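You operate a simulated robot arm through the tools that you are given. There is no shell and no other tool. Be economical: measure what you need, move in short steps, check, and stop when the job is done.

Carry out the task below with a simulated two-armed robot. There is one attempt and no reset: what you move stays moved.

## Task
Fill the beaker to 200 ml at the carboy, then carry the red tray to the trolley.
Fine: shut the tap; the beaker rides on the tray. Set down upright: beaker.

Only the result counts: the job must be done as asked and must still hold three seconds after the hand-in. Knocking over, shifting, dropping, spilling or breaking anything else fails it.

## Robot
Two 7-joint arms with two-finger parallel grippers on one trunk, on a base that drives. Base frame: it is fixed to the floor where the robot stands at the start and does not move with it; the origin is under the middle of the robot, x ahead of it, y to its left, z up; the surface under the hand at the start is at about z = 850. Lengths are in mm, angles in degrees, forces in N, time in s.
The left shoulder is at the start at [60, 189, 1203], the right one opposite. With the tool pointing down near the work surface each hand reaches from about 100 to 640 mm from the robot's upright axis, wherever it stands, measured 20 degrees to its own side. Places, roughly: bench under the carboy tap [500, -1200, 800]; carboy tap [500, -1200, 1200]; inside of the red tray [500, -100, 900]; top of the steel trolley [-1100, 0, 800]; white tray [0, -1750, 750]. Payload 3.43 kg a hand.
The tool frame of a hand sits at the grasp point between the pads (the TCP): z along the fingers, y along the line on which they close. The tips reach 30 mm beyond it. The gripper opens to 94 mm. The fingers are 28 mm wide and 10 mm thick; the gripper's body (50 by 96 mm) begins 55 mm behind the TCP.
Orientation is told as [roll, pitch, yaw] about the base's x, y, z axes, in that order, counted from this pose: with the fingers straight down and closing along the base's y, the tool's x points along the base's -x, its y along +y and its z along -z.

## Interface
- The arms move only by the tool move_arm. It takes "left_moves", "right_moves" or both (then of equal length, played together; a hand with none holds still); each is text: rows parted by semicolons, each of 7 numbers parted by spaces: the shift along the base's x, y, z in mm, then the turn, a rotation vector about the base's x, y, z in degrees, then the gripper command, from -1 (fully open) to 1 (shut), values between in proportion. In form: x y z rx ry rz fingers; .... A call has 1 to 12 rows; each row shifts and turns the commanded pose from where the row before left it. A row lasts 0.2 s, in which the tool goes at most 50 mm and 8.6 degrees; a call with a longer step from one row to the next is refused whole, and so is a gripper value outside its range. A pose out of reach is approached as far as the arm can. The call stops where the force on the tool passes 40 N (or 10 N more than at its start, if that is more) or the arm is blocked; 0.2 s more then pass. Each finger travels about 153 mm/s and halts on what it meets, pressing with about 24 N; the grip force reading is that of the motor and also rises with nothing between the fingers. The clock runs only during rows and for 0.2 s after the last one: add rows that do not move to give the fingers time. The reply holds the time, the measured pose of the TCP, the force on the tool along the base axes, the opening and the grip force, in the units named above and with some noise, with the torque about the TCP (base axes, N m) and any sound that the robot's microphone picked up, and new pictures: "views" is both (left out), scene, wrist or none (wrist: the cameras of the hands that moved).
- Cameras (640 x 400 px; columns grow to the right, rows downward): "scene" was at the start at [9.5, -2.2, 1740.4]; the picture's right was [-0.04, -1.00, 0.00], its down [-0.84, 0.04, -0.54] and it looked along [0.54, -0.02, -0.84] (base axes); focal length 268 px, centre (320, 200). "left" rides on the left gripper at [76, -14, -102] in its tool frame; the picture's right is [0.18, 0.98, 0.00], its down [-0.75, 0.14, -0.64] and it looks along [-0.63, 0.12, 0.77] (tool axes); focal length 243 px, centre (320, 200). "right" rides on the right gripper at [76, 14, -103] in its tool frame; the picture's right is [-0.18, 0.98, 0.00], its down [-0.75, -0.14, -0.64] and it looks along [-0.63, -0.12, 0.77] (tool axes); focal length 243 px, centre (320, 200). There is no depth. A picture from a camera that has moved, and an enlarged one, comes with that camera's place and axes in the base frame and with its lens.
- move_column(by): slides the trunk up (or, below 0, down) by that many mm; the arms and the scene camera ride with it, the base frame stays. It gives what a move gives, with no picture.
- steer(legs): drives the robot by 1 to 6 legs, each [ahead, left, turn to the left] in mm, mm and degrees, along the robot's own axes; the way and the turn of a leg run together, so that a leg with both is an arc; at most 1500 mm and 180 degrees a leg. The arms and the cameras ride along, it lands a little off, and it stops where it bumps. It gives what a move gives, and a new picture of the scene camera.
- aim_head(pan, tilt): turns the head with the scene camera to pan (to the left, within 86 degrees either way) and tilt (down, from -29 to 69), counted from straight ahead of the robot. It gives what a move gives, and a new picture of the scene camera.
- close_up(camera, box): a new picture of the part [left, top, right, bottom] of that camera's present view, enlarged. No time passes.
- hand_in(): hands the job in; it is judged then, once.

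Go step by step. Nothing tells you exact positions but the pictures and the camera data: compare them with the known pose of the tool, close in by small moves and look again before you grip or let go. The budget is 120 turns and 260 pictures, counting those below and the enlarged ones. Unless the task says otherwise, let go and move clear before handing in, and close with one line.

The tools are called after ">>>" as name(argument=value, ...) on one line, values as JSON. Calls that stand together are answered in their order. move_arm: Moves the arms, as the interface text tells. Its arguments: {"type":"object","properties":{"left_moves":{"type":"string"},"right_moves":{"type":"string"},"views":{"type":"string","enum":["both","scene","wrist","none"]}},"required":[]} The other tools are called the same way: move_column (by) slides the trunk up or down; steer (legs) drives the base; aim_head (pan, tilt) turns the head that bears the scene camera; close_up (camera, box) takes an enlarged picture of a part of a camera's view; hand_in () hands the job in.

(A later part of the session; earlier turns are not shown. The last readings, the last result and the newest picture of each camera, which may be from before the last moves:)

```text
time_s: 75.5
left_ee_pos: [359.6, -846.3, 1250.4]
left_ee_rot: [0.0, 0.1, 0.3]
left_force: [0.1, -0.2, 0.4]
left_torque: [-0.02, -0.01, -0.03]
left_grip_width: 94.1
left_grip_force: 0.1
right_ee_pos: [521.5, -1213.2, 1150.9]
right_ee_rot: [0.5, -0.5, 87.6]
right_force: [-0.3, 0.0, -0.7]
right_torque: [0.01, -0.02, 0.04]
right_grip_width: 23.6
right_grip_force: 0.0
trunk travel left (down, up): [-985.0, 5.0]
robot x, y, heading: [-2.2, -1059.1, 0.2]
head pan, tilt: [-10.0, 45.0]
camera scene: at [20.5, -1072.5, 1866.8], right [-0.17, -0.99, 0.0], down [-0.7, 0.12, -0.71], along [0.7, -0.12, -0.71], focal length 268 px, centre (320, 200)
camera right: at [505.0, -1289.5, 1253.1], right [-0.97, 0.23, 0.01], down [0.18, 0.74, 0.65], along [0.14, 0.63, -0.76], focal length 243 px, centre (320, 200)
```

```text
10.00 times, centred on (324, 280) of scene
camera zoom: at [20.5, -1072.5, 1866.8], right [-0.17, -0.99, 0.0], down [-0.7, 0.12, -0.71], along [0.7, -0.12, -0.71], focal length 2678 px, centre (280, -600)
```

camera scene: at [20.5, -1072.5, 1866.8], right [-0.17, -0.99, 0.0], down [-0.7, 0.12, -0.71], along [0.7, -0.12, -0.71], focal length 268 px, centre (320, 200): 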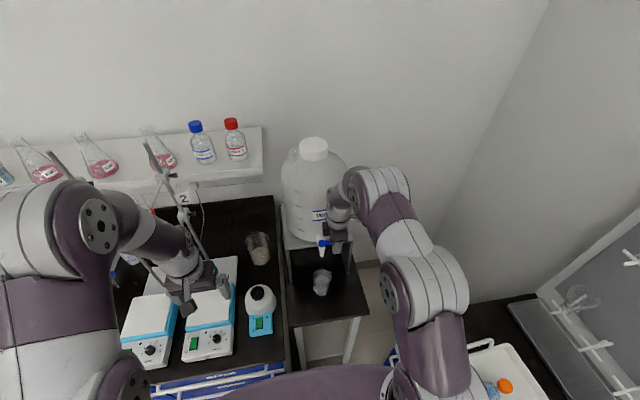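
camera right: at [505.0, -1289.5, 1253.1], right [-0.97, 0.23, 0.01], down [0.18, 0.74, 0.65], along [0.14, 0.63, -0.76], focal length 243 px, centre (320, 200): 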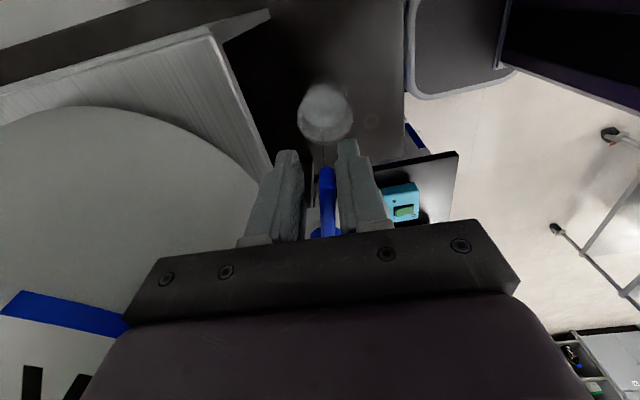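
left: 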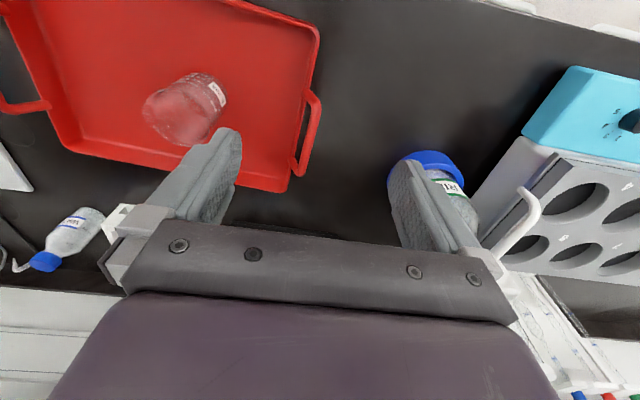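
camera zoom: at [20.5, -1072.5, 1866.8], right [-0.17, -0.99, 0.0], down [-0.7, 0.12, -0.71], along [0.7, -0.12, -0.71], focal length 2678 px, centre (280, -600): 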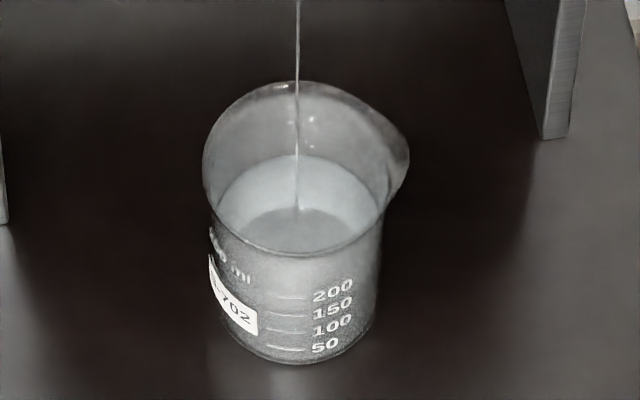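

Nearly shut, a thin trickle left and about 150 ml in. I'll push the lever the rest of the way.

>>> move_arm(right_moves="5.85 0.4 0 0 0 8 0.5;3 0.4 0 0 0 4 0.5;0 0 0 0 0 0 0.5", views="none")

>>> close_up(camera="scene", box=[290, 220, 370, 300])

```text
time_s: 76.3
left_ee_pos: [358.7, -848.6, 1251.9]
left_ee_rot: [0.3, -0.1, 0.3]
left_force: [-0.9, 0.4, 0.9]
left_torque: [0.0, 0.02, 0.0]
left_grip_width: 94.1
left_grip_force: 0.1
right_ee_pos: [531.3, -1212.5, 1150.2]
right_ee_rot: [0.6, -0.5, 99.4]
right_force: [-7.3, -6.2, -2.0]
right_torque: [0.49, -0.69, 0.03]
right_grip_width: 23.4
right_grip_force: 0.1
trunk travel left (down, up): [-985.0, 5.0]
robot x, y, heading: [-1.4, -1057.0, 0.1]
head pan, tilt: [-10.0, 45.0]
```

```text
5.00 times, centred on (330, 260) of scene
camera zoom: at [18.1, -1074.5, 1866.8], right [-0.17, -0.99, 0.0], down [-0.7, 0.12, -0.71], along [0.7, -0.12, -0.71], focal length 1339 px, centre (270, -100)
```

zoom: 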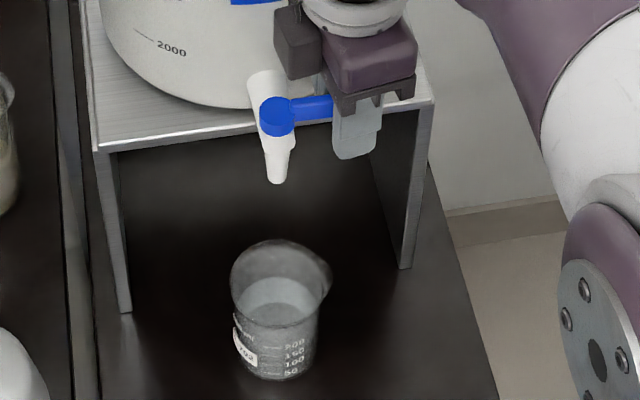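

The tap is shut. Now I'll bring the left hand low as a level camera to read the scale squarely.

>>> move_arm(left_moves="6 -40 -15 0 -8.34 0 -1;6 -40 -15 0 -8.34 0 -1;6 -40 -15 0 -8.34 0 -1;6 -40 -15 0 -8.34 0 -1;6 -40 -15 0 -8.34 0 -1;0 -4 -38 0 -8.34 0 -1;0 -4 -38 0 0 0 -1;0 -4 -38 0 0 0 -1;0 -4 -38 0 0 0 -1;0 -4 -38 0 0 0 -1;0 -4 -38 0 0 0 -1;0 -4 -38 0 0 0 -1", right_moves="-2 0 0 0 0 -2 0.5;0 0 0 0 0 0 0.5;0 0 0 0 0 0 0.5;0 0 0 0 0 0 0.5;0 0 0 0 0 0 0.5;0 0 0 0 0 0 0.5;0 0 0 0 0 0 0.5;0 0 0 0 0 0 0.5;0 0 0 0 0 0 0.5;0 0 0 0 0 0 0.5;0 0 0 0 0 0 0.5;0 0 0 0 0 0 0.5")

```text
time_s: 78.9
left_ee_pos: [458.4, -1162.8, 1018.9]
left_ee_rot: [-20.2, -57.6, 16.3]
left_force: [0.3, -1.3, 0.0]
left_torque: [0.0, -0.01, -0.03]
left_grip_width: 93.9
left_grip_force: 0.0
right_ee_pos: [530.0, -1213.1, 1150.8]
right_ee_rot: [0.5, -0.5, 97.5]
right_force: [-2.2, -1.8, -0.7]
right_torque: [0.24, -0.23, -0.05]
right_grip_width: 23.6
right_grip_force: 0.0
trunk travel left (down, up): [-985.0, 5.0]
robot x, y, heading: [0.4, -1057.4, 0.1]
head pan, tilt: [-10.0, 45.0]
stopped in row 12 (left hand): the arm was blocked; the commanded pose is now the measured one
camera scene: at [20.1, -1074.6, 1866.8], right [-0.17, -0.99, 0.0], down [-0.7, 0.12, -0.71], along [0.7, -0.12, -0.71], focal length 268 px, centre (320, 200)
camera right: at [525.5, -1291.3, 1253.1], right [-1.0, 0.06, 0.01], down [0.05, 0.76, 0.65], along [0.03, 0.65, -0.76], focal length 243 px, centre (320, 200)
camera left: at [331.1, -1178.0, 1008.4], right [-0.08, 0.94, -0.34], down [-0.16, 0.32, 0.93], along [0.98, 0.13, 0.12], focal length 243 px, centre (320, 200)
```

scene: 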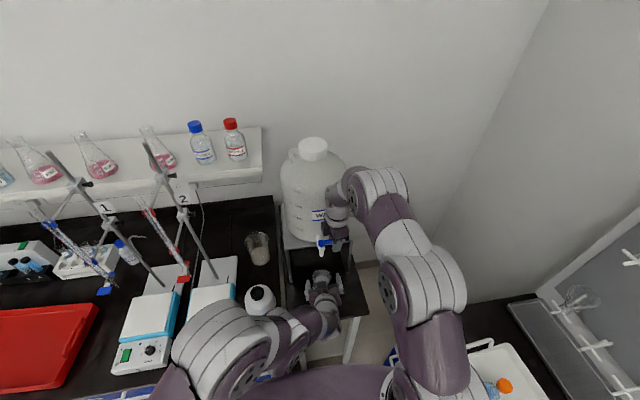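
right: 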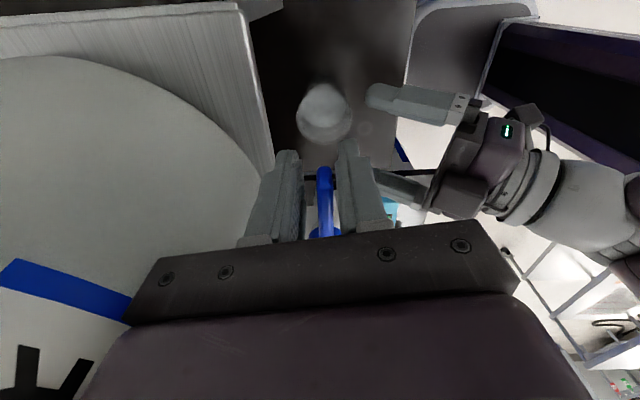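
left: 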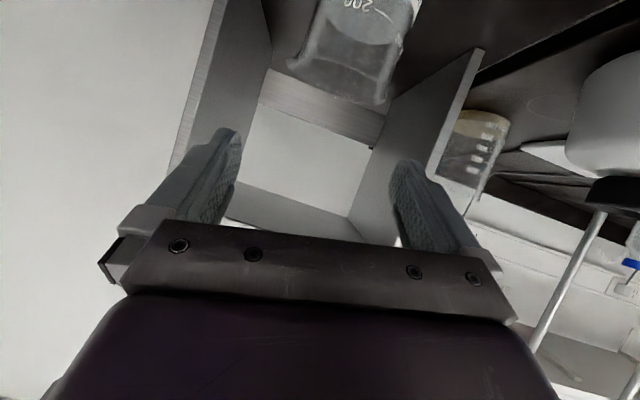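

The left arm was blocked before reaching its pose. I'll check what it may be touching and what the left camera shows.

>>> close_up(camera="scene", box=[200, 250, 380, 390])

>>> close_up(camera="left", box=[260, 0, 440, 110])

```text
2.86 times, centred on (290, 320) of scene
camera zoom: at [20.1, -1074.6, 1866.8], right [-0.17, -0.99, 0.0], down [-0.7, 0.12, -0.71], along [0.7, -0.12, -0.71], focal length 765 px, centre (406, -143)
```

zoom: 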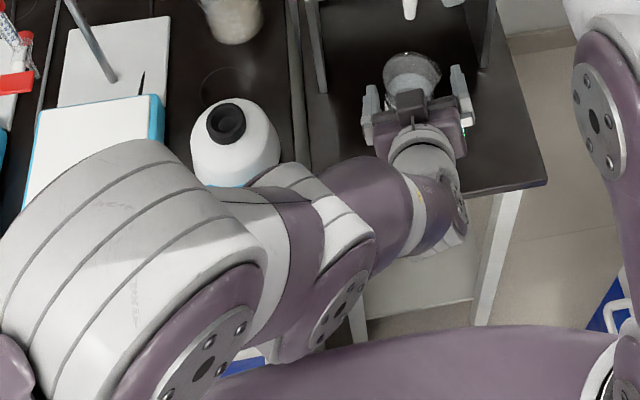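

```text
3.56 times, centred on (350, 55) of left
camera zoom: at [331.1, -1178.0, 1008.4], right [-0.08, 0.94, -0.34], down [-0.16, 0.32, 0.93], along [0.98, 0.13, 0.12], focal length 863 px, centre (213, 716)
```

zoom: 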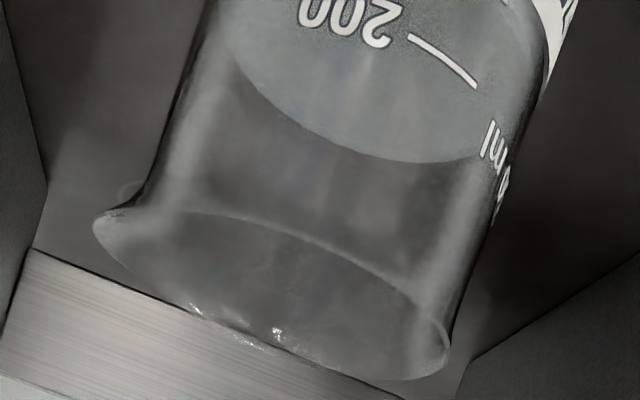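

The forearm is clear of the bottle, so this was a joint limit. Two views agree: level ≈ 889–890, 200-mark ≈ 906, i.e. about 143 ml. I'll take the left arm back out of the way.

>>> move_arm(left_moves="-25 20 15 0 0 -8 -1;-25 20 15 0 0 -8 -1;-25 20 15 0 8.23 0 -1;-2.6 28 19 0 8.23 0 -1;-2.6 28 19 0 8.23 0 -1;-2.6 28 19 0 8.23 0 -1;-2.6 28 19 0 8.23 0 -1;-2.6 28 19 0 8.23 0 -1;-2.6 28 19 0 8.23 0 -1;-2.6 28 19 6.7 0 0 -1;-2.6 28 19 6.7 0 0 -1;-2.6 28 19 6.7 0 0 -1")

>>> close_up(camera="scene", box=[300, 260, 348, 300])

```text
time_s: 81.5
left_ee_pos: [401.9, -991.0, 1178.2]
left_ee_rot: [-9.1, -4.9, 0.4]
left_force: [-0.2, 0.7, 0.5]
left_torque: [-0.02, -0.08, 0.04]
left_grip_width: 94.0
left_grip_force: 0.0
left hand out of reach, approached as far as the arm can: row 1, 2, 3, 4, 5, 11, 12
right_ee_pos: [529.3, -1211.4, 1151.0]
right_ee_rot: [0.5, -0.4, 97.4]
right_force: [0.0, 0.8, -0.1]
right_torque: [0.01, 0.03, 0.01]
right_grip_width: 23.6
right_grip_force: 0.1
trunk travel left (down, up): [-985.0, 5.0]
robot x, y, heading: [1.9, -1058.7, 0.3]
head pan, tilt: [-10.0, 45.0]
camera scene: at [19.2, -1071.1, 1866.8], right [-0.17, -0.99, 0.0], down [-0.7, 0.12, -0.71], along [0.7, -0.12, -0.71], focal length 268 px, centre (320, 200)
camera left: at [316.4, -991.8, 1275.1], right [-0.18, 0.97, -0.17], down [0.7, 0.25, 0.67], along [0.69, 0.0, -0.72], focal length 243 px, centre (320, 200)
```

scene: 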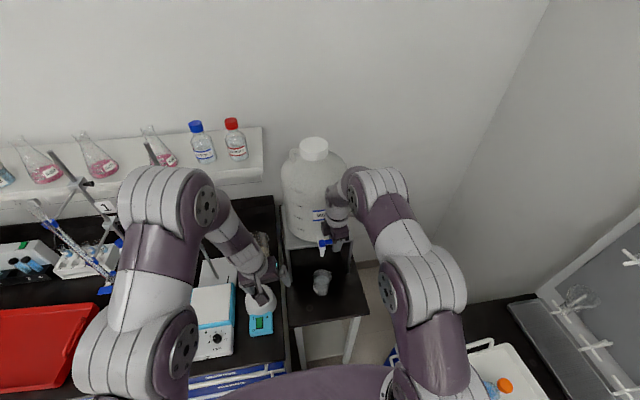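
left: 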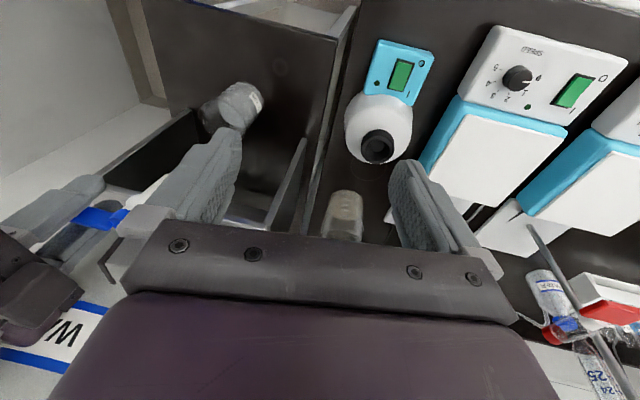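

```text
10.00 times, centred on (324, 280) of scene
camera zoom: at [19.2, -1071.1, 1866.8], right [-0.17, -0.99, 0.0], down [-0.7, 0.12, -0.71], along [0.7, -0.12, -0.71], focal length 2678 px, centre (280, -600)
```

zoom: 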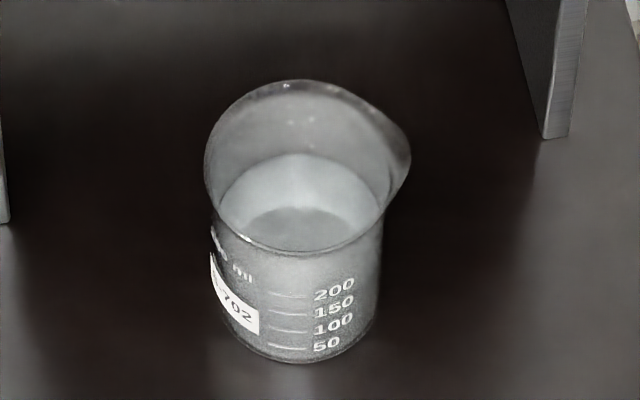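

Level edge at y ≈ 153 in this view, target ≈ 136. I'll reopen to the medium 4 ml/s setting.

>>> move_arm(right_moves="-5.5 0 0 0 0 -8 0.5;-5.85 0.4 0 0 0 -8 0.5;-5.7 1.2 0 0 0 -8 0.5;-5.5 2 0 0 0 -8 0.5;-5.2 2.75 0 0 0 -8 0.5;-4.7 3.4 0 0 0 -8 0.5;-4.2 4.1 0 0 0 -8 0.5;-3.6 4.6 0 0 0 -8 0.5;0 0 0 0 0 0 0.5;0 0 0 0 0 0 0.5;0 0 0 0 0 0 0.5;0 0 0 0 0 0 0.5", views="none")

>>> move_arm(right_moves="0 0 0 0 0 0 0.5;0 0 0 0 0 0 0.5;0 0 0 0 0 0 0.5;0 0 0 0 0 0 0.5;0 0 0 0 0 0 0.5;0 0 0 0 0 0 0.5;0 0 0 0 0 0 0.5;0 0 0 0 0 0 0.5;0 0 0 0 0 0 0.5;0 0 0 0 0 0 0.5;0 0 0 0 0 0 0.5;0 0 0 0 0 0 0.5", views="none")

>>> close_up(camera="scene", box=[300, 260, 348, 300])

```text
time_s: 84.1
left_ee_pos: [402.8, -993.2, 1178.7]
left_ee_rot: [-9.1, -4.9, 0.4]
left_force: [0.6, 0.2, 0.0]
left_torque: [0.01, -0.04, 0.01]
left_grip_width: 93.8
left_grip_force: 0.0
right_ee_pos: [489.7, -1192.0, 1149.6]
right_ee_rot: [0.6, -0.5, 33.4]
right_force: [0.5, 0.5, 0.9]
right_torque: [0.01, -0.02, -0.02]
right_grip_width: 23.5
right_grip_force: 0.0
trunk travel left (down, up): [-985.0, 5.0]
robot x, y, heading: [3.8, -1060.5, 0.5]
head pan, tilt: [-10.0, 45.0]
```

```text
time_s: 86.7
left_ee_pos: [403.2, -993.1, 1177.0]
left_ee_rot: [-9.1, -4.8, 0.2]
left_force: [0.5, -0.1, -0.4]
left_torque: [0.0, 0.04, 0.03]
left_grip_width: 93.8
left_grip_force: 0.0
right_ee_pos: [489.7, -1193.4, 1151.1]
right_ee_rot: [0.6, -0.5, 33.4]
right_force: [0.5, -0.8, 0.5]
right_torque: [-0.02, -0.01, 0.02]
right_grip_width: 23.8
right_grip_force: 0.0
trunk travel left (down, up): [-985.0, 5.0]
robot x, y, heading: [-0.4, -1058.6, 0.4]
head pan, tilt: [-10.0, 45.0]
```

```text
10.00 times, centred on (324, 280) of scene
camera zoom: at [20.5, -1072.4, 1866.8], right [-0.17, -0.99, 0.0], down [-0.7, 0.12, -0.71], along [0.7, -0.12, -0.71], focal length 2678 px, centre (280, -600)
```

zoom: 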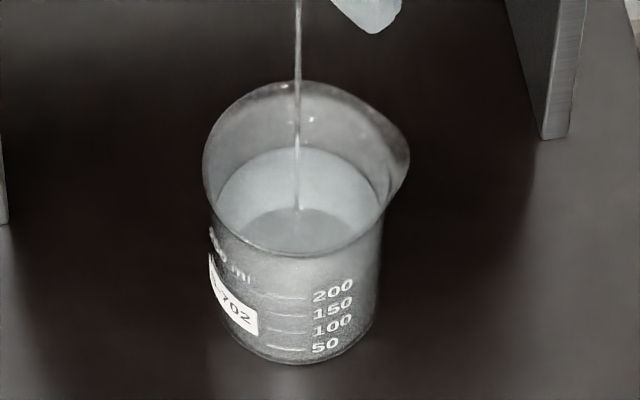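

>>> move_arm(right_moves="0 0 0 0 0 0 0.5;0 0 0 0 0 0 0.5;0 0 0 0 0 0 0.5;0 0 0 0 0 0 0.5;0 0 0 0 0 0 0.5;0 0 0 0 0 0 0.5;0 0 0 0 0 0 0.5;0 0 0 0 0 0 0.5;0 0 0 0 0 0 0.5;0 0 0 0 0 0 0.5;0 0 0 0 0 0 0.5;0 0 0 0 0 0 0.5", views="none")

>>> close_up(camera="scene", box=[300, 260, 348, 300])

```text
time_s: 89.3
left_ee_pos: [402.5, -992.6, 1178.5]
left_ee_rot: [-9.0, -4.8, 0.3]
left_force: [-0.6, -0.6, 0.3]
left_torque: [0.05, -0.01, 0.01]
left_grip_width: 94.0
left_grip_force: 0.0
right_ee_pos: [490.4, -1193.2, 1150.3]
right_ee_rot: [0.5, -0.5, 33.4]
right_force: [-0.3, -0.3, -0.2]
right_torque: [0.0, 0.03, 0.0]
right_grip_width: 23.4
right_grip_force: 0.1
trunk travel left (down, up): [-985.0, 5.0]
robot x, y, heading: [-0.7, -1058.9, 0.2]
head pan, tilt: [-10.0, 45.0]
```

```text
10.00 times, centred on (324, 280) of scene
camera zoom: at [20.5, -1072.4, 1866.8], right [-0.17, -0.99, 0.0], down [-0.7, 0.12, -0.71], along [0.7, -0.12, -0.71], focal length 2678 px, centre (280, -600)
```

zoom: 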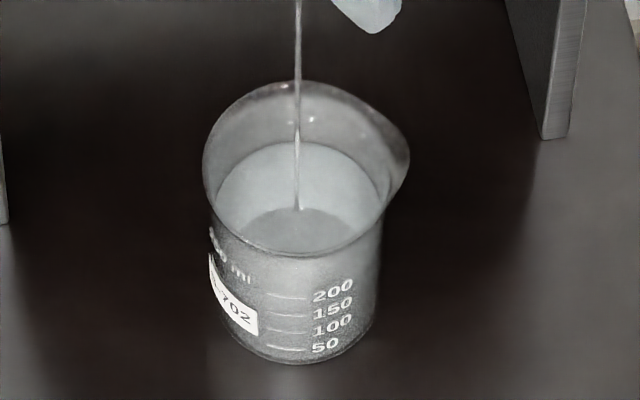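

About 180–188 ml. Shutting the tap now for a precise reading.

>>> move_arm(right_moves="3.6 -4.6 0 0 0 8 0.5;4.2 -4.1 0 0 0 8 0.5;4.7 -3.4 0 0 0 8 0.5;5.2 -2.75 0 0 0 8 0.5;5.5 -2 0 0 0 8 0.5;5.7 -1.2 0 0 0 8 0.5;5.85 -0.4 0 0 0 8 0.5;5.85 0.4 0 0 0 8 0.5;2 0 0 0 0 2 0.5;0 0 0 0 0 0 0.5;-2 0 0 0 0 -2 0.5", views="none")

>>> close_up(camera="scene", box=[300, 260, 348, 300])

>>> close_up(camera="left", box=[190, 60, 290, 140])

```text
time_s: 91.7
left_ee_pos: [400.7, -992.8, 1178.9]
left_ee_rot: [-9.1, -4.9, 0.3]
left_force: [-0.6, 0.5, -0.3]
left_torque: [-0.02, 0.02, -0.03]
left_grip_width: 94.0
left_grip_force: 0.1
right_ee_pos: [528.5, -1211.4, 1151.7]
right_ee_rot: [0.6, -0.5, 97.4]
right_force: [-5.3, 1.3, -2.0]
right_torque: [-0.15, -0.42, 0.2]
right_grip_width: 23.8
right_grip_force: 0.0
trunk travel left (down, up): [-985.0, 5.0]
robot x, y, heading: [-0.3, -1060.8, 0.2]
head pan, tilt: [-10.0, 45.0]
```

```text
10.00 times, centred on (324, 280) of scene
camera zoom: at [19.3, -1072.3, 1866.8], right [-0.17, -0.99, 0.0], down [-0.7, 0.12, -0.71], along [0.7, -0.12, -0.71], focal length 2678 px, centre (280, -600)
```

zoom: 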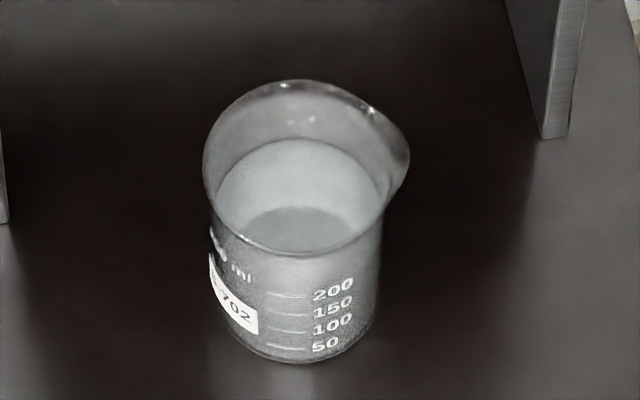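

```text
5.00 times, centred on (240, 100) of left
camera zoom: at [316.8, -992.9, 1275.4], right [-0.18, 0.97, -0.17], down [0.7, 0.25, 0.67], along [0.69, 0.0, -0.72], focal length 1213 px, centre (720, 700)
```

zoom: 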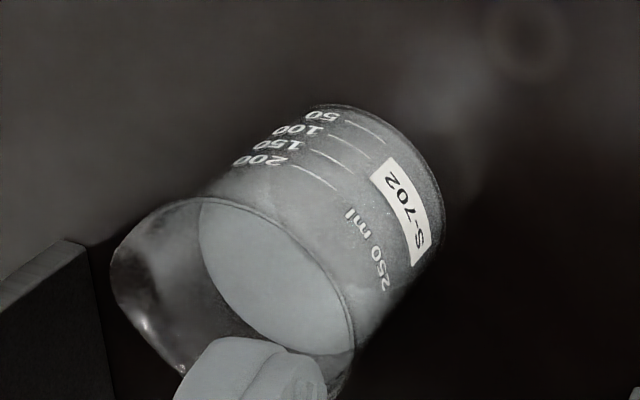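

Estimated 188–197 ml. I'll bring the left camera to a level view again, this time angled naturally from the left.

>>> move_arm(left_moves="0 -28 0 4.5 2.5 0 -1;0 -28 0 4.5 2.5 0 -1;0 -13 -10 0 0 -7.5 -1;0 -13 -10 0 0 -7.5 -1;0 -13 -10 0 0 -7.5 -1;0 -13 -10 0 0 -7.5 -1;2 0 -34 -4.15 -7.2 0 -1;2 0 -34 -4.15 -7.2 0 -1;2 0 -34 -4.15 -7.2 0 -1;2 0 -34 -4.15 -7.2 0 -1;2 0 -34 -4.15 -7.2 0 -1;2 0 -34 -4.15 -7.2 0 -1")

```text
time_s: 94.3
left_ee_pos: [353.7, -1033.1, 935.6]
left_ee_rot: [-4.5, -52.6, -30.0]
left_force: [-0.3, 0.2, -0.8]
left_torque: [-0.03, -0.01, -0.01]
left_grip_width: 93.7
left_grip_force: 0.0
left hand out of reach, approached as far as the arm can: row 1, 2, 3, 7, 8
right_ee_pos: [529.2, -1211.1, 1152.2]
right_ee_rot: [0.6, -0.4, 97.4]
right_force: [-3.6, -1.2, 1.1]
right_torque: [0.08, -0.41, 0.07]
right_grip_width: 23.4
right_grip_force: 0.0
trunk travel left (down, up): [-985.0, 5.0]
robot x, y, heading: [0.4, -1059.9, 0.4]
head pan, tilt: [-10.0, 45.0]
camera scene: at [19.3, -1072.7, 1866.9], right [-0.17, -0.99, 0.0], down [-0.7, 0.12, -0.71], along [0.7, -0.12, -0.71], focal length 268 px, centre (320, 200)
camera left: at [238.1, -976.1, 939.5], right [0.45, 0.87, -0.19], down [0.06, 0.18, 0.98], along [0.89, -0.45, 0.03], focal length 243 px, centre (320, 200)
```

scene: 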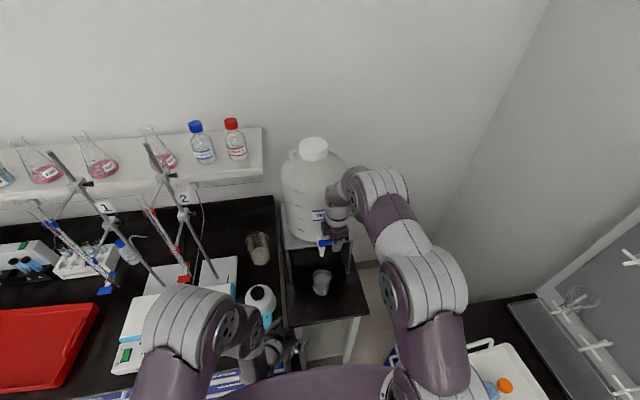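
left: 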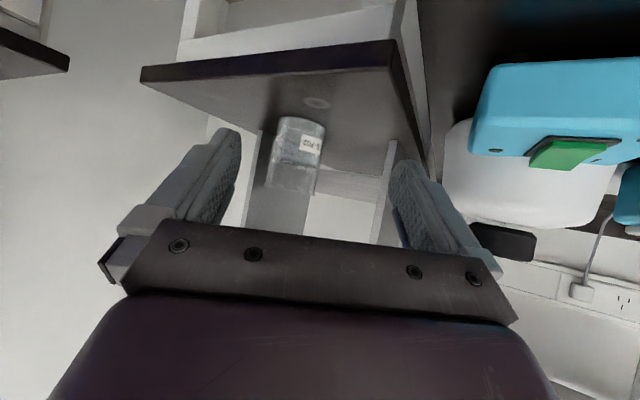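

>>> close_up(camera="left", box=[264, 108, 336, 204])

```text
4.17 times, centred on (300, 156) of left
camera zoom: at [238.1, -976.1, 939.5], right [0.45, 0.87, -0.19], down [0.06, 0.18, 0.98], along [0.89, -0.45, 0.03], focal length 1011 px, centre (403, 383)
```

zoom: 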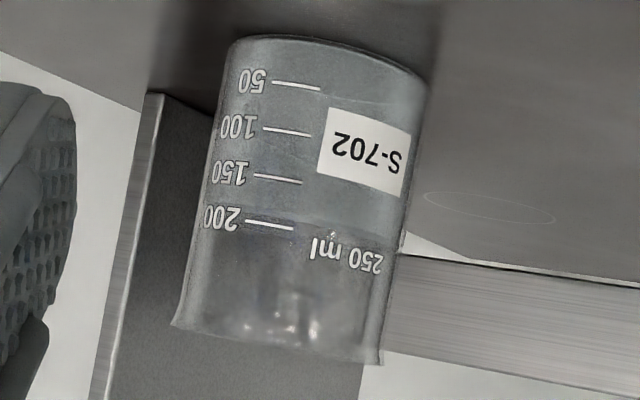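

>>> close_up(camera="left", box=[282, 148, 314, 172])

```text
16.00 times, centred on (298, 160) of left
camera zoom: at [238.1, -976.1, 939.5], right [0.45, 0.87, -0.19], down [0.06, 0.18, 0.98], along [0.89, -0.45, 0.03], focal length 3882 px, centre (672, 840)
```

zoom: 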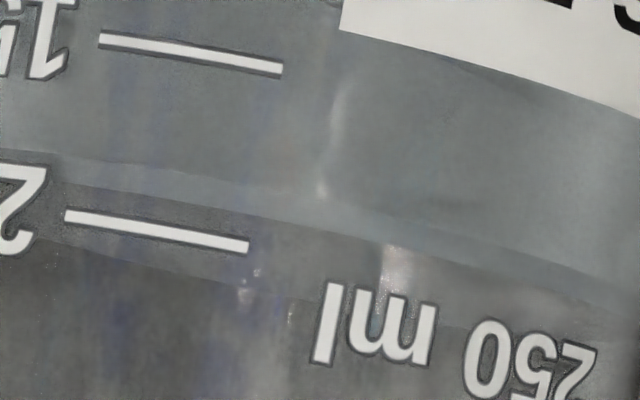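

The level camera shows the surface about 4 mm under the 200 line, i.e. about 186 ml. I'll do one short top-up of about 13 ml (open, brief dwell, shut).

>>> move_arm(right_moves="-5.5 0 0 0 0 -8 0.5;-5.85 0.4 0 0 0 -8 0.5;-5.7 1.2 0 0 0 -8 0.5;-5.5 2 0 0 0 -8 0.5;-5.2 2.75 0 0 0 -8 0.5;-4.7 3.4 0 0 0 -8 0.5;-4.2 4.1 0 0 0 -8 0.5;-3.6 4.6 0 0 0 -8 0.5;0 0 0 0 0 0 0.5;0 0 0 0 0 0 0.5;0 0 0 0 0 0 0.5;0 0 0 0 0 0 0.5", views="none")

>>> move_arm(right_moves="0 0 0 0 0 0 0.5;0 0 0 0 0 0 0.5;3.6 -4.6 0 0 0 8 0.5;4.2 -4.1 0 0 0 8 0.5;4.7 -3.4 0 0 0 8 0.5;5.2 -2.75 0 0 0 8 0.5;5.5 -2 0 0 0 8 0.5;5.7 -1.2 0 0 0 8 0.5;5.85 -0.4 0 0 0 8 0.5;5.85 0.4 0 0 0 8 0.5;2 0 0 0 0 2 0.5;0 0 0 0 0 0 0.5", views="none")

>>> close_up(camera="left", box=[264, 108, 336, 204])

>>> close_up(camera="left", box=[282, 148, 314, 172])

>>> close_up(camera="scene", box=[300, 260, 348, 300])

```text
time_s: 96.9
left_ee_pos: [352.2, -1032.6, 937.3]
left_ee_rot: [-4.5, -52.2, -29.9]
left_force: [0.5, 0.5, -0.1]
left_torque: [-0.01, -0.02, 0.03]
left_grip_width: 94.1
left_grip_force: 0.1
right_ee_pos: [490.2, -1193.0, 1151.0]
right_ee_rot: [0.6, -0.5, 33.3]
right_force: [-1.0, 0.0, -0.5]
right_torque: [-0.01, 0.0, 0.0]
right_grip_width: 23.7
right_grip_force: 0.2
trunk travel left (down, up): [-985.0, 5.0]
robot x, y, heading: [1.5, -1057.0, 0.1]
head pan, tilt: [-10.0, 45.0]
```

```text
time_s: 99.5
left_ee_pos: [350.9, -1033.2, 937.8]
left_ee_rot: [-4.4, -52.4, -30.1]
left_force: [0.0, 0.8, 0.5]
left_torque: [-0.04, 0.0, 0.0]
left_grip_width: 94.1
left_grip_force: 0.1
right_ee_pos: [531.2, -1213.0, 1149.9]
right_ee_rot: [0.6, -0.5, 99.4]
right_force: [-10.1, -8.2, -2.7]
right_torque: [0.71, -0.94, -0.03]
right_grip_width: 23.6
right_grip_force: 0.1
trunk travel left (down, up): [-985.0, 5.0]
robot x, y, heading: [0.8, -1056.3, 0.1]
head pan, tilt: [-10.0, 45.0]
```

```text
4.17 times, centred on (300, 156) of left
camera zoom: at [236.5, -977.4, 940.0], right [0.45, 0.87, -0.19], down [0.06, 0.18, 0.98], along [0.89, -0.45, 0.03], focal length 1011 px, centre (403, 383)
```

zoom: 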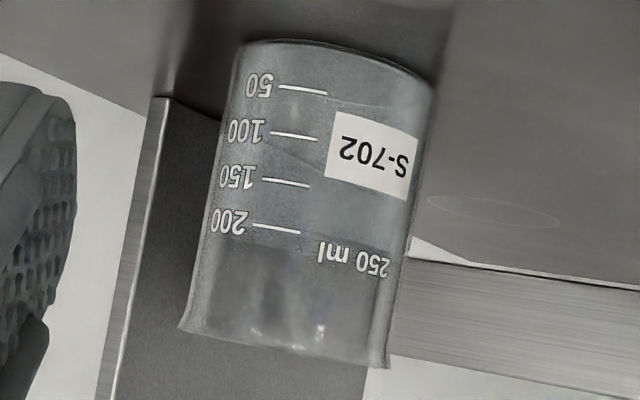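

```text
16.00 times, centred on (298, 160) of left
camera zoom: at [236.5, -977.4, 940.0], right [0.45, 0.87, -0.19], down [0.06, 0.18, 0.98], along [0.89, -0.45, 0.03], focal length 3882 px, centre (672, 840)
```

zoom: 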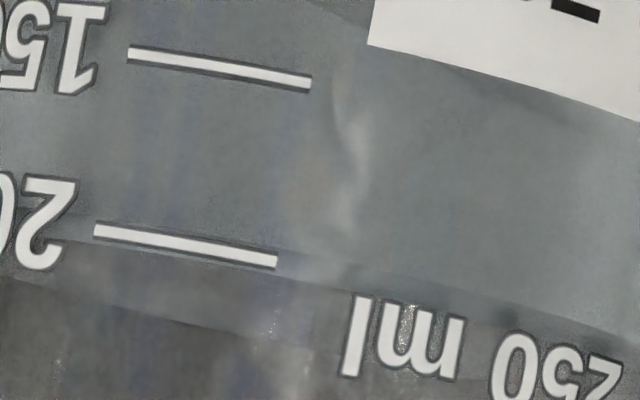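

```text
10.00 times, centred on (324, 280) of scene
camera zoom: at [17.3, -1075.3, 1866.8], right [-0.17, -0.99, 0.0], down [-0.7, 0.12, -0.71], along [0.7, -0.12, -0.71], focal length 2678 px, centre (280, -600)
```

zoom: 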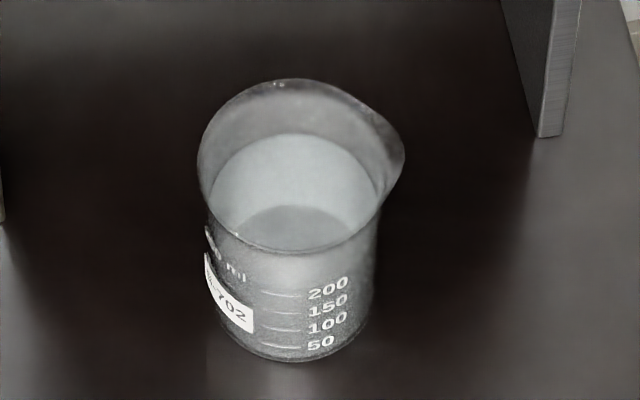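

The surface now meets the 200 ml line and the tap is shut against its stop. I'll open the fingers, lift the right hand off the lever, and withdraw both hands.

>>> move_arm(left_moves="-2 0 34 4.15 7.2 0 -1;-2 0 34 4.15 7.2 0 -1;-2 0 34 4.15 7.2 0 -1;-2 0 34 4.15 7.2 0 -1;-2 0 34 4.15 7.2 0 -1;-2 0 34 4.15 7.2 0 -1;0 13 10 0 0 7.5 -1;0 13 10 0 0 7.5 -1;0 13 10 0 0 7.5 -1;0 13 10 0 0 7.5 -1;0 28 0 0 0 0 -1;0 28 0 0 0 0 -1", right_moves="-5 0 0 0 0 -4 0.1;-4 0 0 0 0 -4 -0.3;0 0 0 0 0 -4 -0.3;0 0 18 0 0 0 -0.3;0 0 18 0 0 0 -0.3;0 0 18 0 0 0 -0.3;0 0 18 0 0 0 -0.3;-27 5.4 -1 0 0 0 -0.3;-27 5.4 -1 0 0 0 -0.3;-27 5.4 -1 0 0 0 -0.3;-27 5.4 -1 0 0 0 -0.3;-27 5.4 -1 0 0 0 -0.3")

>>> close_up(camera="scene", box=[290, 220, 370, 300])

```text
time_s: 102.1
left_ee_pos: [343.9, -925.5, 1165.8]
left_ee_rot: [-5.3, -5.7, 0.0]
left_force: [0.3, 0.3, -0.1]
left_torque: [0.01, 0.03, -0.03]
left_grip_width: 93.9
left_grip_force: 0.0
left hand out of reach, approached as far as the arm can: row 6
right_ee_pos: [387.8, -1182.2, 1218.9]
right_ee_rot: [0.5, -0.4, 87.4]
right_force: [0.2, 0.7, 0.0]
right_torque: [0.02, 0.02, -0.02]
right_grip_width: 61.3
right_grip_force: 0.1
trunk travel left (down, up): [-985.0, 5.0]
robot x, y, heading: [1.3, -1056.7, 0.0]
head pan, tilt: [-10.0, 45.0]
camera scene: at [19.6, -1070.3, 1866.9], right [-0.17, -0.99, 0.0], down [-0.7, 0.12, -0.71], along [0.7, -0.12, -0.71], focal length 268 px, centre (320, 200)
camera right: at [369.4, -1259.0, 1321.4], right [-0.97, 0.23, 0.01], down [0.18, 0.74, 0.65], along [0.14, 0.63, -0.76], focal length 243 px, centre (320, 200)
camera left: at [256.6, -932.4, 1260.6], right [-0.18, 0.98, -0.11], down [0.69, 0.2, 0.7], along [0.7, 0.05, -0.71], focal length 243 px, centre (320, 200)
```

scene: 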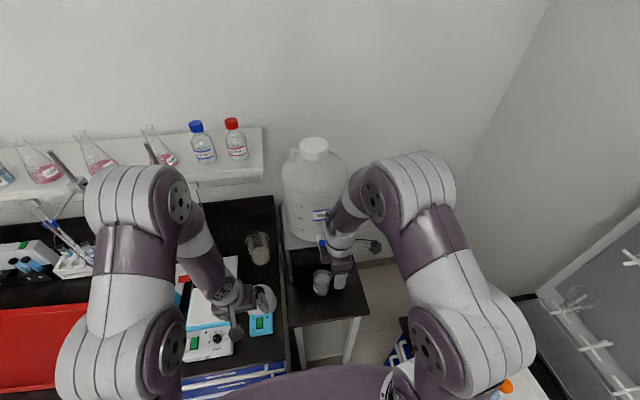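
right: 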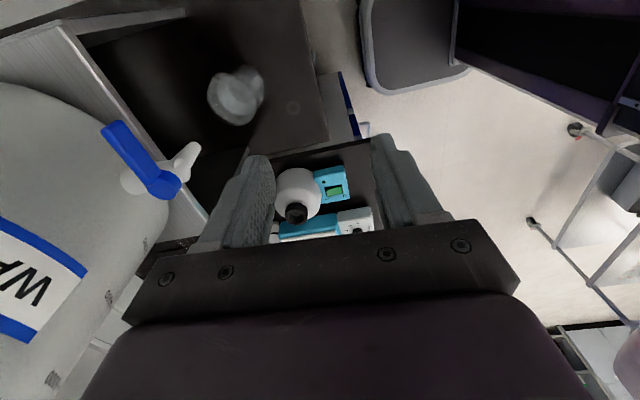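
left: 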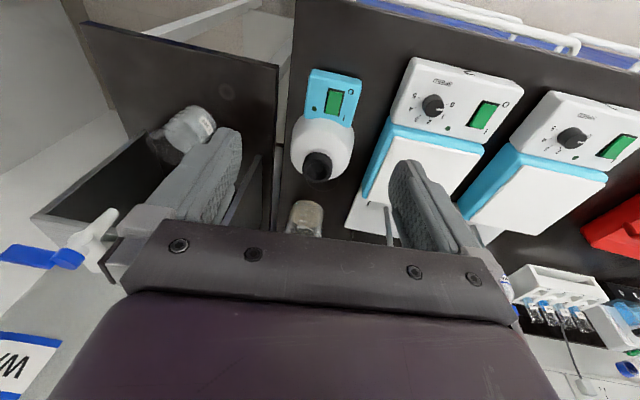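

```text
5.00 times, centred on (330, 260) of scene
camera zoom: at [19.6, -1070.3, 1866.9], right [-0.17, -0.99, 0.0], down [-0.7, 0.12, -0.71], along [0.7, -0.12, -0.71], focal length 1339 px, centre (270, -100)
```

zoom: 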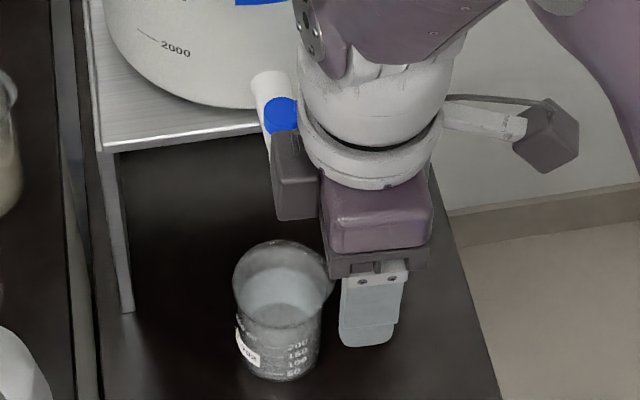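

Tap closed, no drip. Lowering the trunk and re-orienting the right hand for the slanted grasp.

>>> move_column(by=-110)

>>> move_arm(right_moves="0 1 -8 0 0 -7.95 -0.6;0 1 -8 0 0 -7.95 -1;0 1 -8 0 0 -7.95 -1;0 1 -8 0 0 -7.95 -1;0 1 -8 0 0 -7.95 -1;0 1 -8 0 0 -7.95 -1;0 1 -8 0 0 -7.95 -1;0 1 -8 0 0 -7.95 -1;0 1 -8 0 0 -7.95 -1;0 1 -8 0 0 -7.95 -1;0 1 -8 0 0 -7.95 -1;0 0 0 0 0 0 -1", left_moves="0 10 5 0 0 0 -1;0 10 5 0 0 0 -1;0 10 5 0 0 0 -1;0 10 5 0 0 0 -1;0 10 5 0 0 0 -1;0 10 5 0 0 0 -1;0 10 5 0 0 0 -1;0 10 5 0 0 0 -1;0 0 5 0 0 0 -1;0 0 5 0 0 0 -1;0 0 5 0 0 0 -1;0 0 0 0 0 0 -1", views="none")

>>> move_arm(right_moves="0 0 -3 0 -8.34 0 -1;0 0 -3 0 -8.34 0 -1;0 0 -3 0 -8.34 0 -1;0 0 -3 0 -8.34 0 -1;0 0 -3 0 -8.34 0 -1;0 0 -3 0 -8.34 0 -1;0 0 0 0 0 0 -1")

```text
time_s: 103.5
left_ee_pos: [343.4, -928.4, 1054.7]
left_ee_rot: [-5.3, -5.6, 0.1]
left_force: [0.2, 0.5, -0.4]
left_torque: [0.02, -0.01, 0.0]
left_grip_width: 93.8
left_grip_force: 0.1
right_ee_pos: [388.2, -1183.4, 1107.9]
right_ee_rot: [0.5, -0.5, 87.4]
right_force: [0.5, 0.2, 0.4]
right_torque: [-0.02, -0.02, 0.03]
right_grip_width: 61.5
right_grip_force: 0.1
trunk travel left (down, up): [-875.0, 115.0]
robot x, y, heading: [-2.4, -1062.8, 0.4]
head pan, tilt: [-10.0, 45.0]
```

```text
time_s: 106.1
left_ee_pos: [344.2, -847.6, 1110.6]
left_ee_rot: [-5.4, -5.6, 0.2]
left_force: [-0.4, -0.3, 0.6]
left_torque: [0.01, -0.04, -0.01]
left_grip_width: 94.0
left_grip_force: 0.0
right_ee_pos: [386.7, -1171.4, 1022.1]
right_ee_rot: [0.6, -0.4, -0.2]
right_force: [0.6, 0.4, -1.1]
right_torque: [0.01, 0.0, 0.01]
right_grip_width: 94.3
right_grip_force: 0.0
trunk travel left (down, up): [-875.0, 115.0]
robot x, y, heading: [-0.3, -1059.2, 0.4]
head pan, tilt: [-10.0, 45.0]
```

```text
time_s: 107.7
left_ee_pos: [344.1, -847.5, 1110.1]
left_ee_rot: [-5.4, -5.6, 0.0]
left_force: [0.4, 0.3, 0.2]
left_torque: [0.01, -0.01, -0.01]
left_grip_width: 93.9
left_grip_force: 0.1
right_ee_pos: [385.6, -1184.9, 1005.1]
right_ee_rot: [-3.9, -41.9, 0.5]
right_force: [-1.0, 0.0, -0.3]
right_torque: [0.0, 0.03, 0.03]
right_grip_width: 93.8
right_grip_force: 0.0
right hand out of reach, approached as far as the arm can: row 3, 4
trunk travel left (down, up): [-875.0, 115.0]
robot x, y, heading: [-4.5, -1058.3, 0.1]
head pan, tilt: [-10.0, 45.0]
camera scene: at [20.6, -1072.3, 1756.8], right [-0.17, -0.99, 0.0], down [-0.7, 0.12, -0.71], along [0.7, -0.12, -0.71], focal length 268 px, centre (320, 200)
camera right: at [259.9, -1165.3, 1028.7], right [0.17, 0.98, 0.07], down [0.13, -0.1, 0.99], along [0.98, -0.16, -0.14], focal length 243 px, centre (320, 200)
```

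scene: 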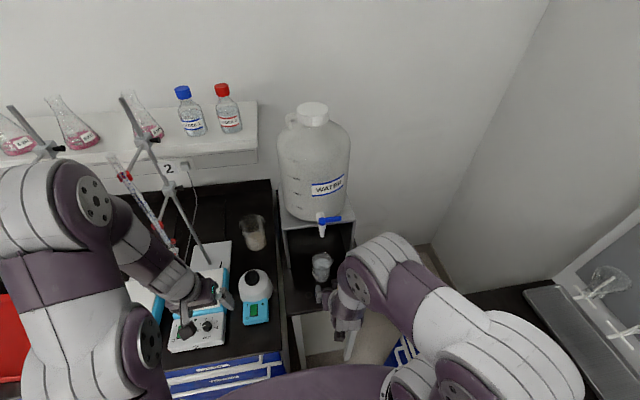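
right: 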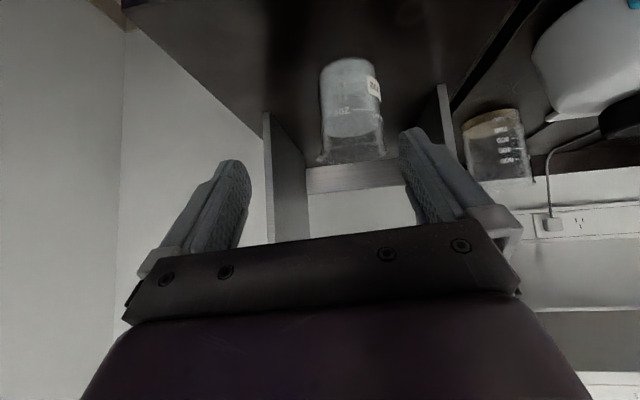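

>>> move_arm(right_moves="12 6 0 1.5 -4 1 -1;12 6 0 1.5 -4 1 -1;12 6 0 0 0 0 -1;0 0 0 0 0 0 -1", views="wrist")

```text
time_s: 108.7
left_ee_pos: [344.8, -847.7, 1110.0]
left_ee_rot: [-5.4, -5.7, 0.1]
left_force: [-0.3, 0.0, 0.2]
left_torque: [0.0, 0.01, 0.01]
left_grip_width: 94.0
left_grip_force: 0.1
right_ee_pos: [444.3, -1143.5, 1028.9]
right_ee_rot: [1.0, -50.2, -0.7]
right_force: [-0.4, 0.0, -0.1]
right_torque: [0.0, 0.02, -0.03]
right_grip_width: 94.0
right_grip_force: 0.1
right hand out of reach, approached as far as the arm can: row 1, 2
trunk travel left (down, up): [-875.0, 115.0]
robot x, y, heading: [1.1, -1059.5, 0.4]
head pan, tilt: [-10.0, 45.0]
camera right: at [316.2, -1130.3, 1036.1], right [0.12, 0.98, 0.15], down [-0.01, -0.15, 0.99], along [0.99, -0.12, -0.01], focal length 243 px, centre (320, 200)
```

right: 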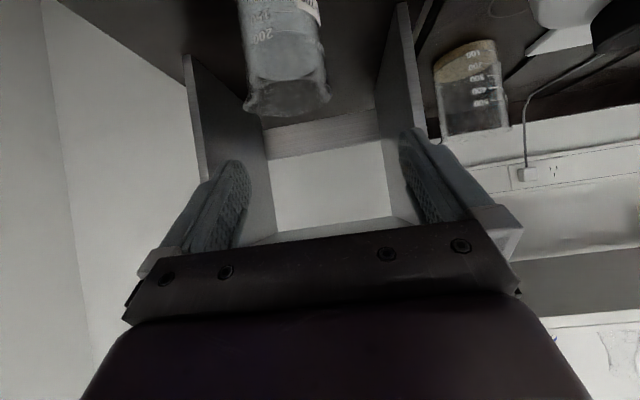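

>>> move_arm(right_moves="0 -12 -10 0 0 0 -1;0 -12.5 -10 0 0 0 -1;0 0 -12 0 0 0 -1;0 0 -12 0 0 0 -1;0 0 0 0 0 0 -1", views="wrist")

```text
time_s: 109.9
left_ee_pos: [342.7, -848.1, 1110.1]
left_ee_rot: [-5.4, -5.7, 0.1]
left_force: [0.6, -0.1, -0.5]
left_torque: [-0.05, 0.0, 0.05]
left_grip_width: 94.3
left_grip_force: 0.1
right_ee_pos: [464.5, -1148.4, 998.9]
right_ee_rot: [0.3, -50.0, -0.5]
right_force: [0.1, 0.9, 0.3]
right_torque: [-0.03, -0.01, 0.0]
right_grip_width: 94.0
right_grip_force: 0.1
right hand out of reach, approached as far as the arm can: row 1, 2, 3, 4
trunk travel left (down, up): [-875.0, 115.0]
robot x, y, heading: [3.6, -1056.9, 0.3]
head pan, tilt: [-10.0, 45.0]
camera right: at [335.5, -1134.5, 1005.8], right [0.12, 0.98, 0.14], down [-0.01, -0.14, 0.99], along [0.99, -0.12, -0.01], focal length 243 px, centre (320, 200)
```

right: 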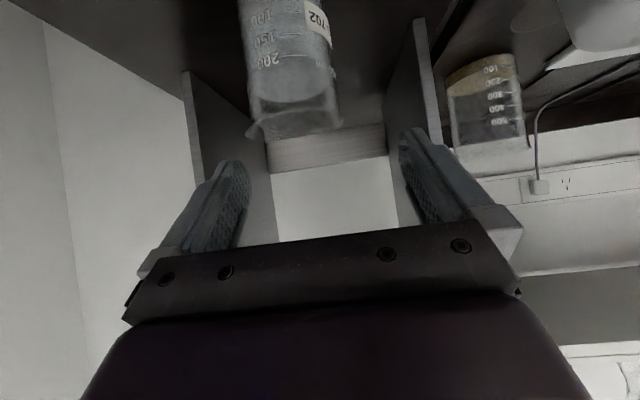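

The arm is at a joint limit in this configuration. I'll back up and out to the right, where the first slanted grasp worked, and come in from there.

>>> move_arm(right_moves="-15 -15 12 0 0 0 -1;-15 -20 5 0 0 0 -1;-15 -20 0 0 0 0 -1;-15 -20 0 0 0 0 -1;-10 -25 0 0 0 0 -1;0 -20 0 0 0 0 -1;0 0 0 0 0 0 -1")

```text
time_s: 111.5
left_ee_pos: [344.1, -847.4, 1108.6]
left_ee_rot: [-5.4, -5.8, 0.1]
left_force: [0.1, -0.9, 0.8]
left_torque: [-0.02, -0.02, 0.0]
left_grip_width: 94.0
left_grip_force: 0.1
right_ee_pos: [445.7, -1183.7, 1062.8]
right_ee_rot: [0.3, -50.0, -0.6]
right_force: [-1.0, -0.1, 0.5]
right_torque: [-0.02, 0.01, 0.02]
right_grip_width: 94.1
right_grip_force: 0.1
right hand out of reach, approached as far as the arm can: row 1, 2, 3, 4, 5, 6
trunk travel left (down, up): [-875.0, 115.0]
robot x, y, heading: [0.0, -1058.9, 0.4]
head pan, tilt: [-10.0, 45.0]
camera scene: at [20.4, -1072.1, 1756.8], right [-0.17, -0.99, 0.0], down [-0.7, 0.12, -0.71], along [0.7, -0.12, -0.71], focal length 268 px, centre (320, 200)
camera right: at [317.8, -1170.1, 1070.6], right [0.12, 0.98, 0.14], down [-0.01, -0.14, 0.99], along [0.99, -0.12, -0.01], focal length 243 px, centre (320, 200)
```

scene: 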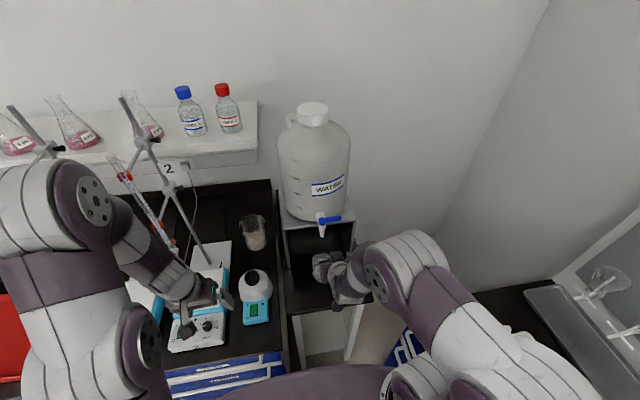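
right: 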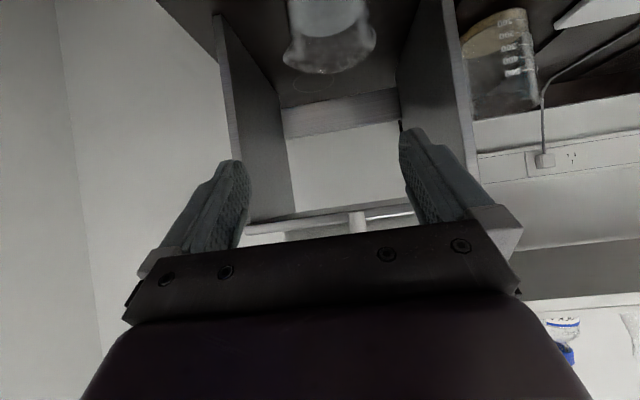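

>>> move_arm(right_moves="-9 -15 0 0 8.34 0 -1;-9 -15 0 0 8.34 0 -1;-9 -15 -8 0 8.34 0 -1;-9 -15 -8 0 8.34 0 -1;-9 -15 -8 0 8.34 0 -1;-9 -15 -8 0 8.34 0 -1;0 0 -8 0 0 0 -1;0 0 -8 0 0 0 -1;0 0 0 0 0 0 -1")

```text
time_s: 113.5
left_ee_pos: [343.8, -846.7, 1110.6]
left_ee_rot: [-5.5, -5.6, 0.0]
left_force: [0.9, 0.4, 0.2]
left_torque: [0.02, -0.02, 0.0]
left_grip_width: 93.9
left_grip_force: 0.1
right_ee_pos: [387.3, -1260.0, 1015.0]
right_ee_rot: [0.7, -4.8, -0.7]
right_force: [0.3, -0.3, -0.3]
right_torque: [0.02, 0.0, 0.03]
right_grip_width: 93.8
right_grip_force: 0.1
right hand out of reach, approached as far as the arm can: row 6
trunk travel left (down, up): [-875.0, 115.0]
robot x, y, heading: [5.7, -1062.6, 0.4]
head pan, tilt: [-10.0, 45.0]
camera scene: at [19.9, -1072.2, 1756.9], right [-0.17, -0.99, 0.0], down [-0.7, 0.12, -0.71], along [0.7, -0.12, -0.71], focal length 268 px, centre (320, 200)
camera right: at [301.7, -1246.6, 1109.7], right [0.19, 0.98, 0.03], down [0.7, -0.16, 0.7], along [0.69, -0.12, -0.71], focal length 243 px, centre (320, 200)
```

scene: 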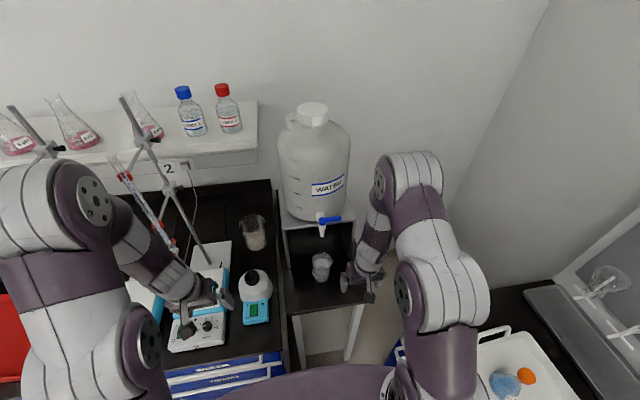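
right: 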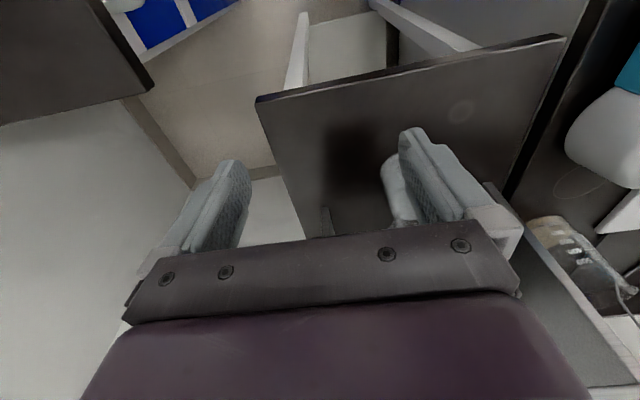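

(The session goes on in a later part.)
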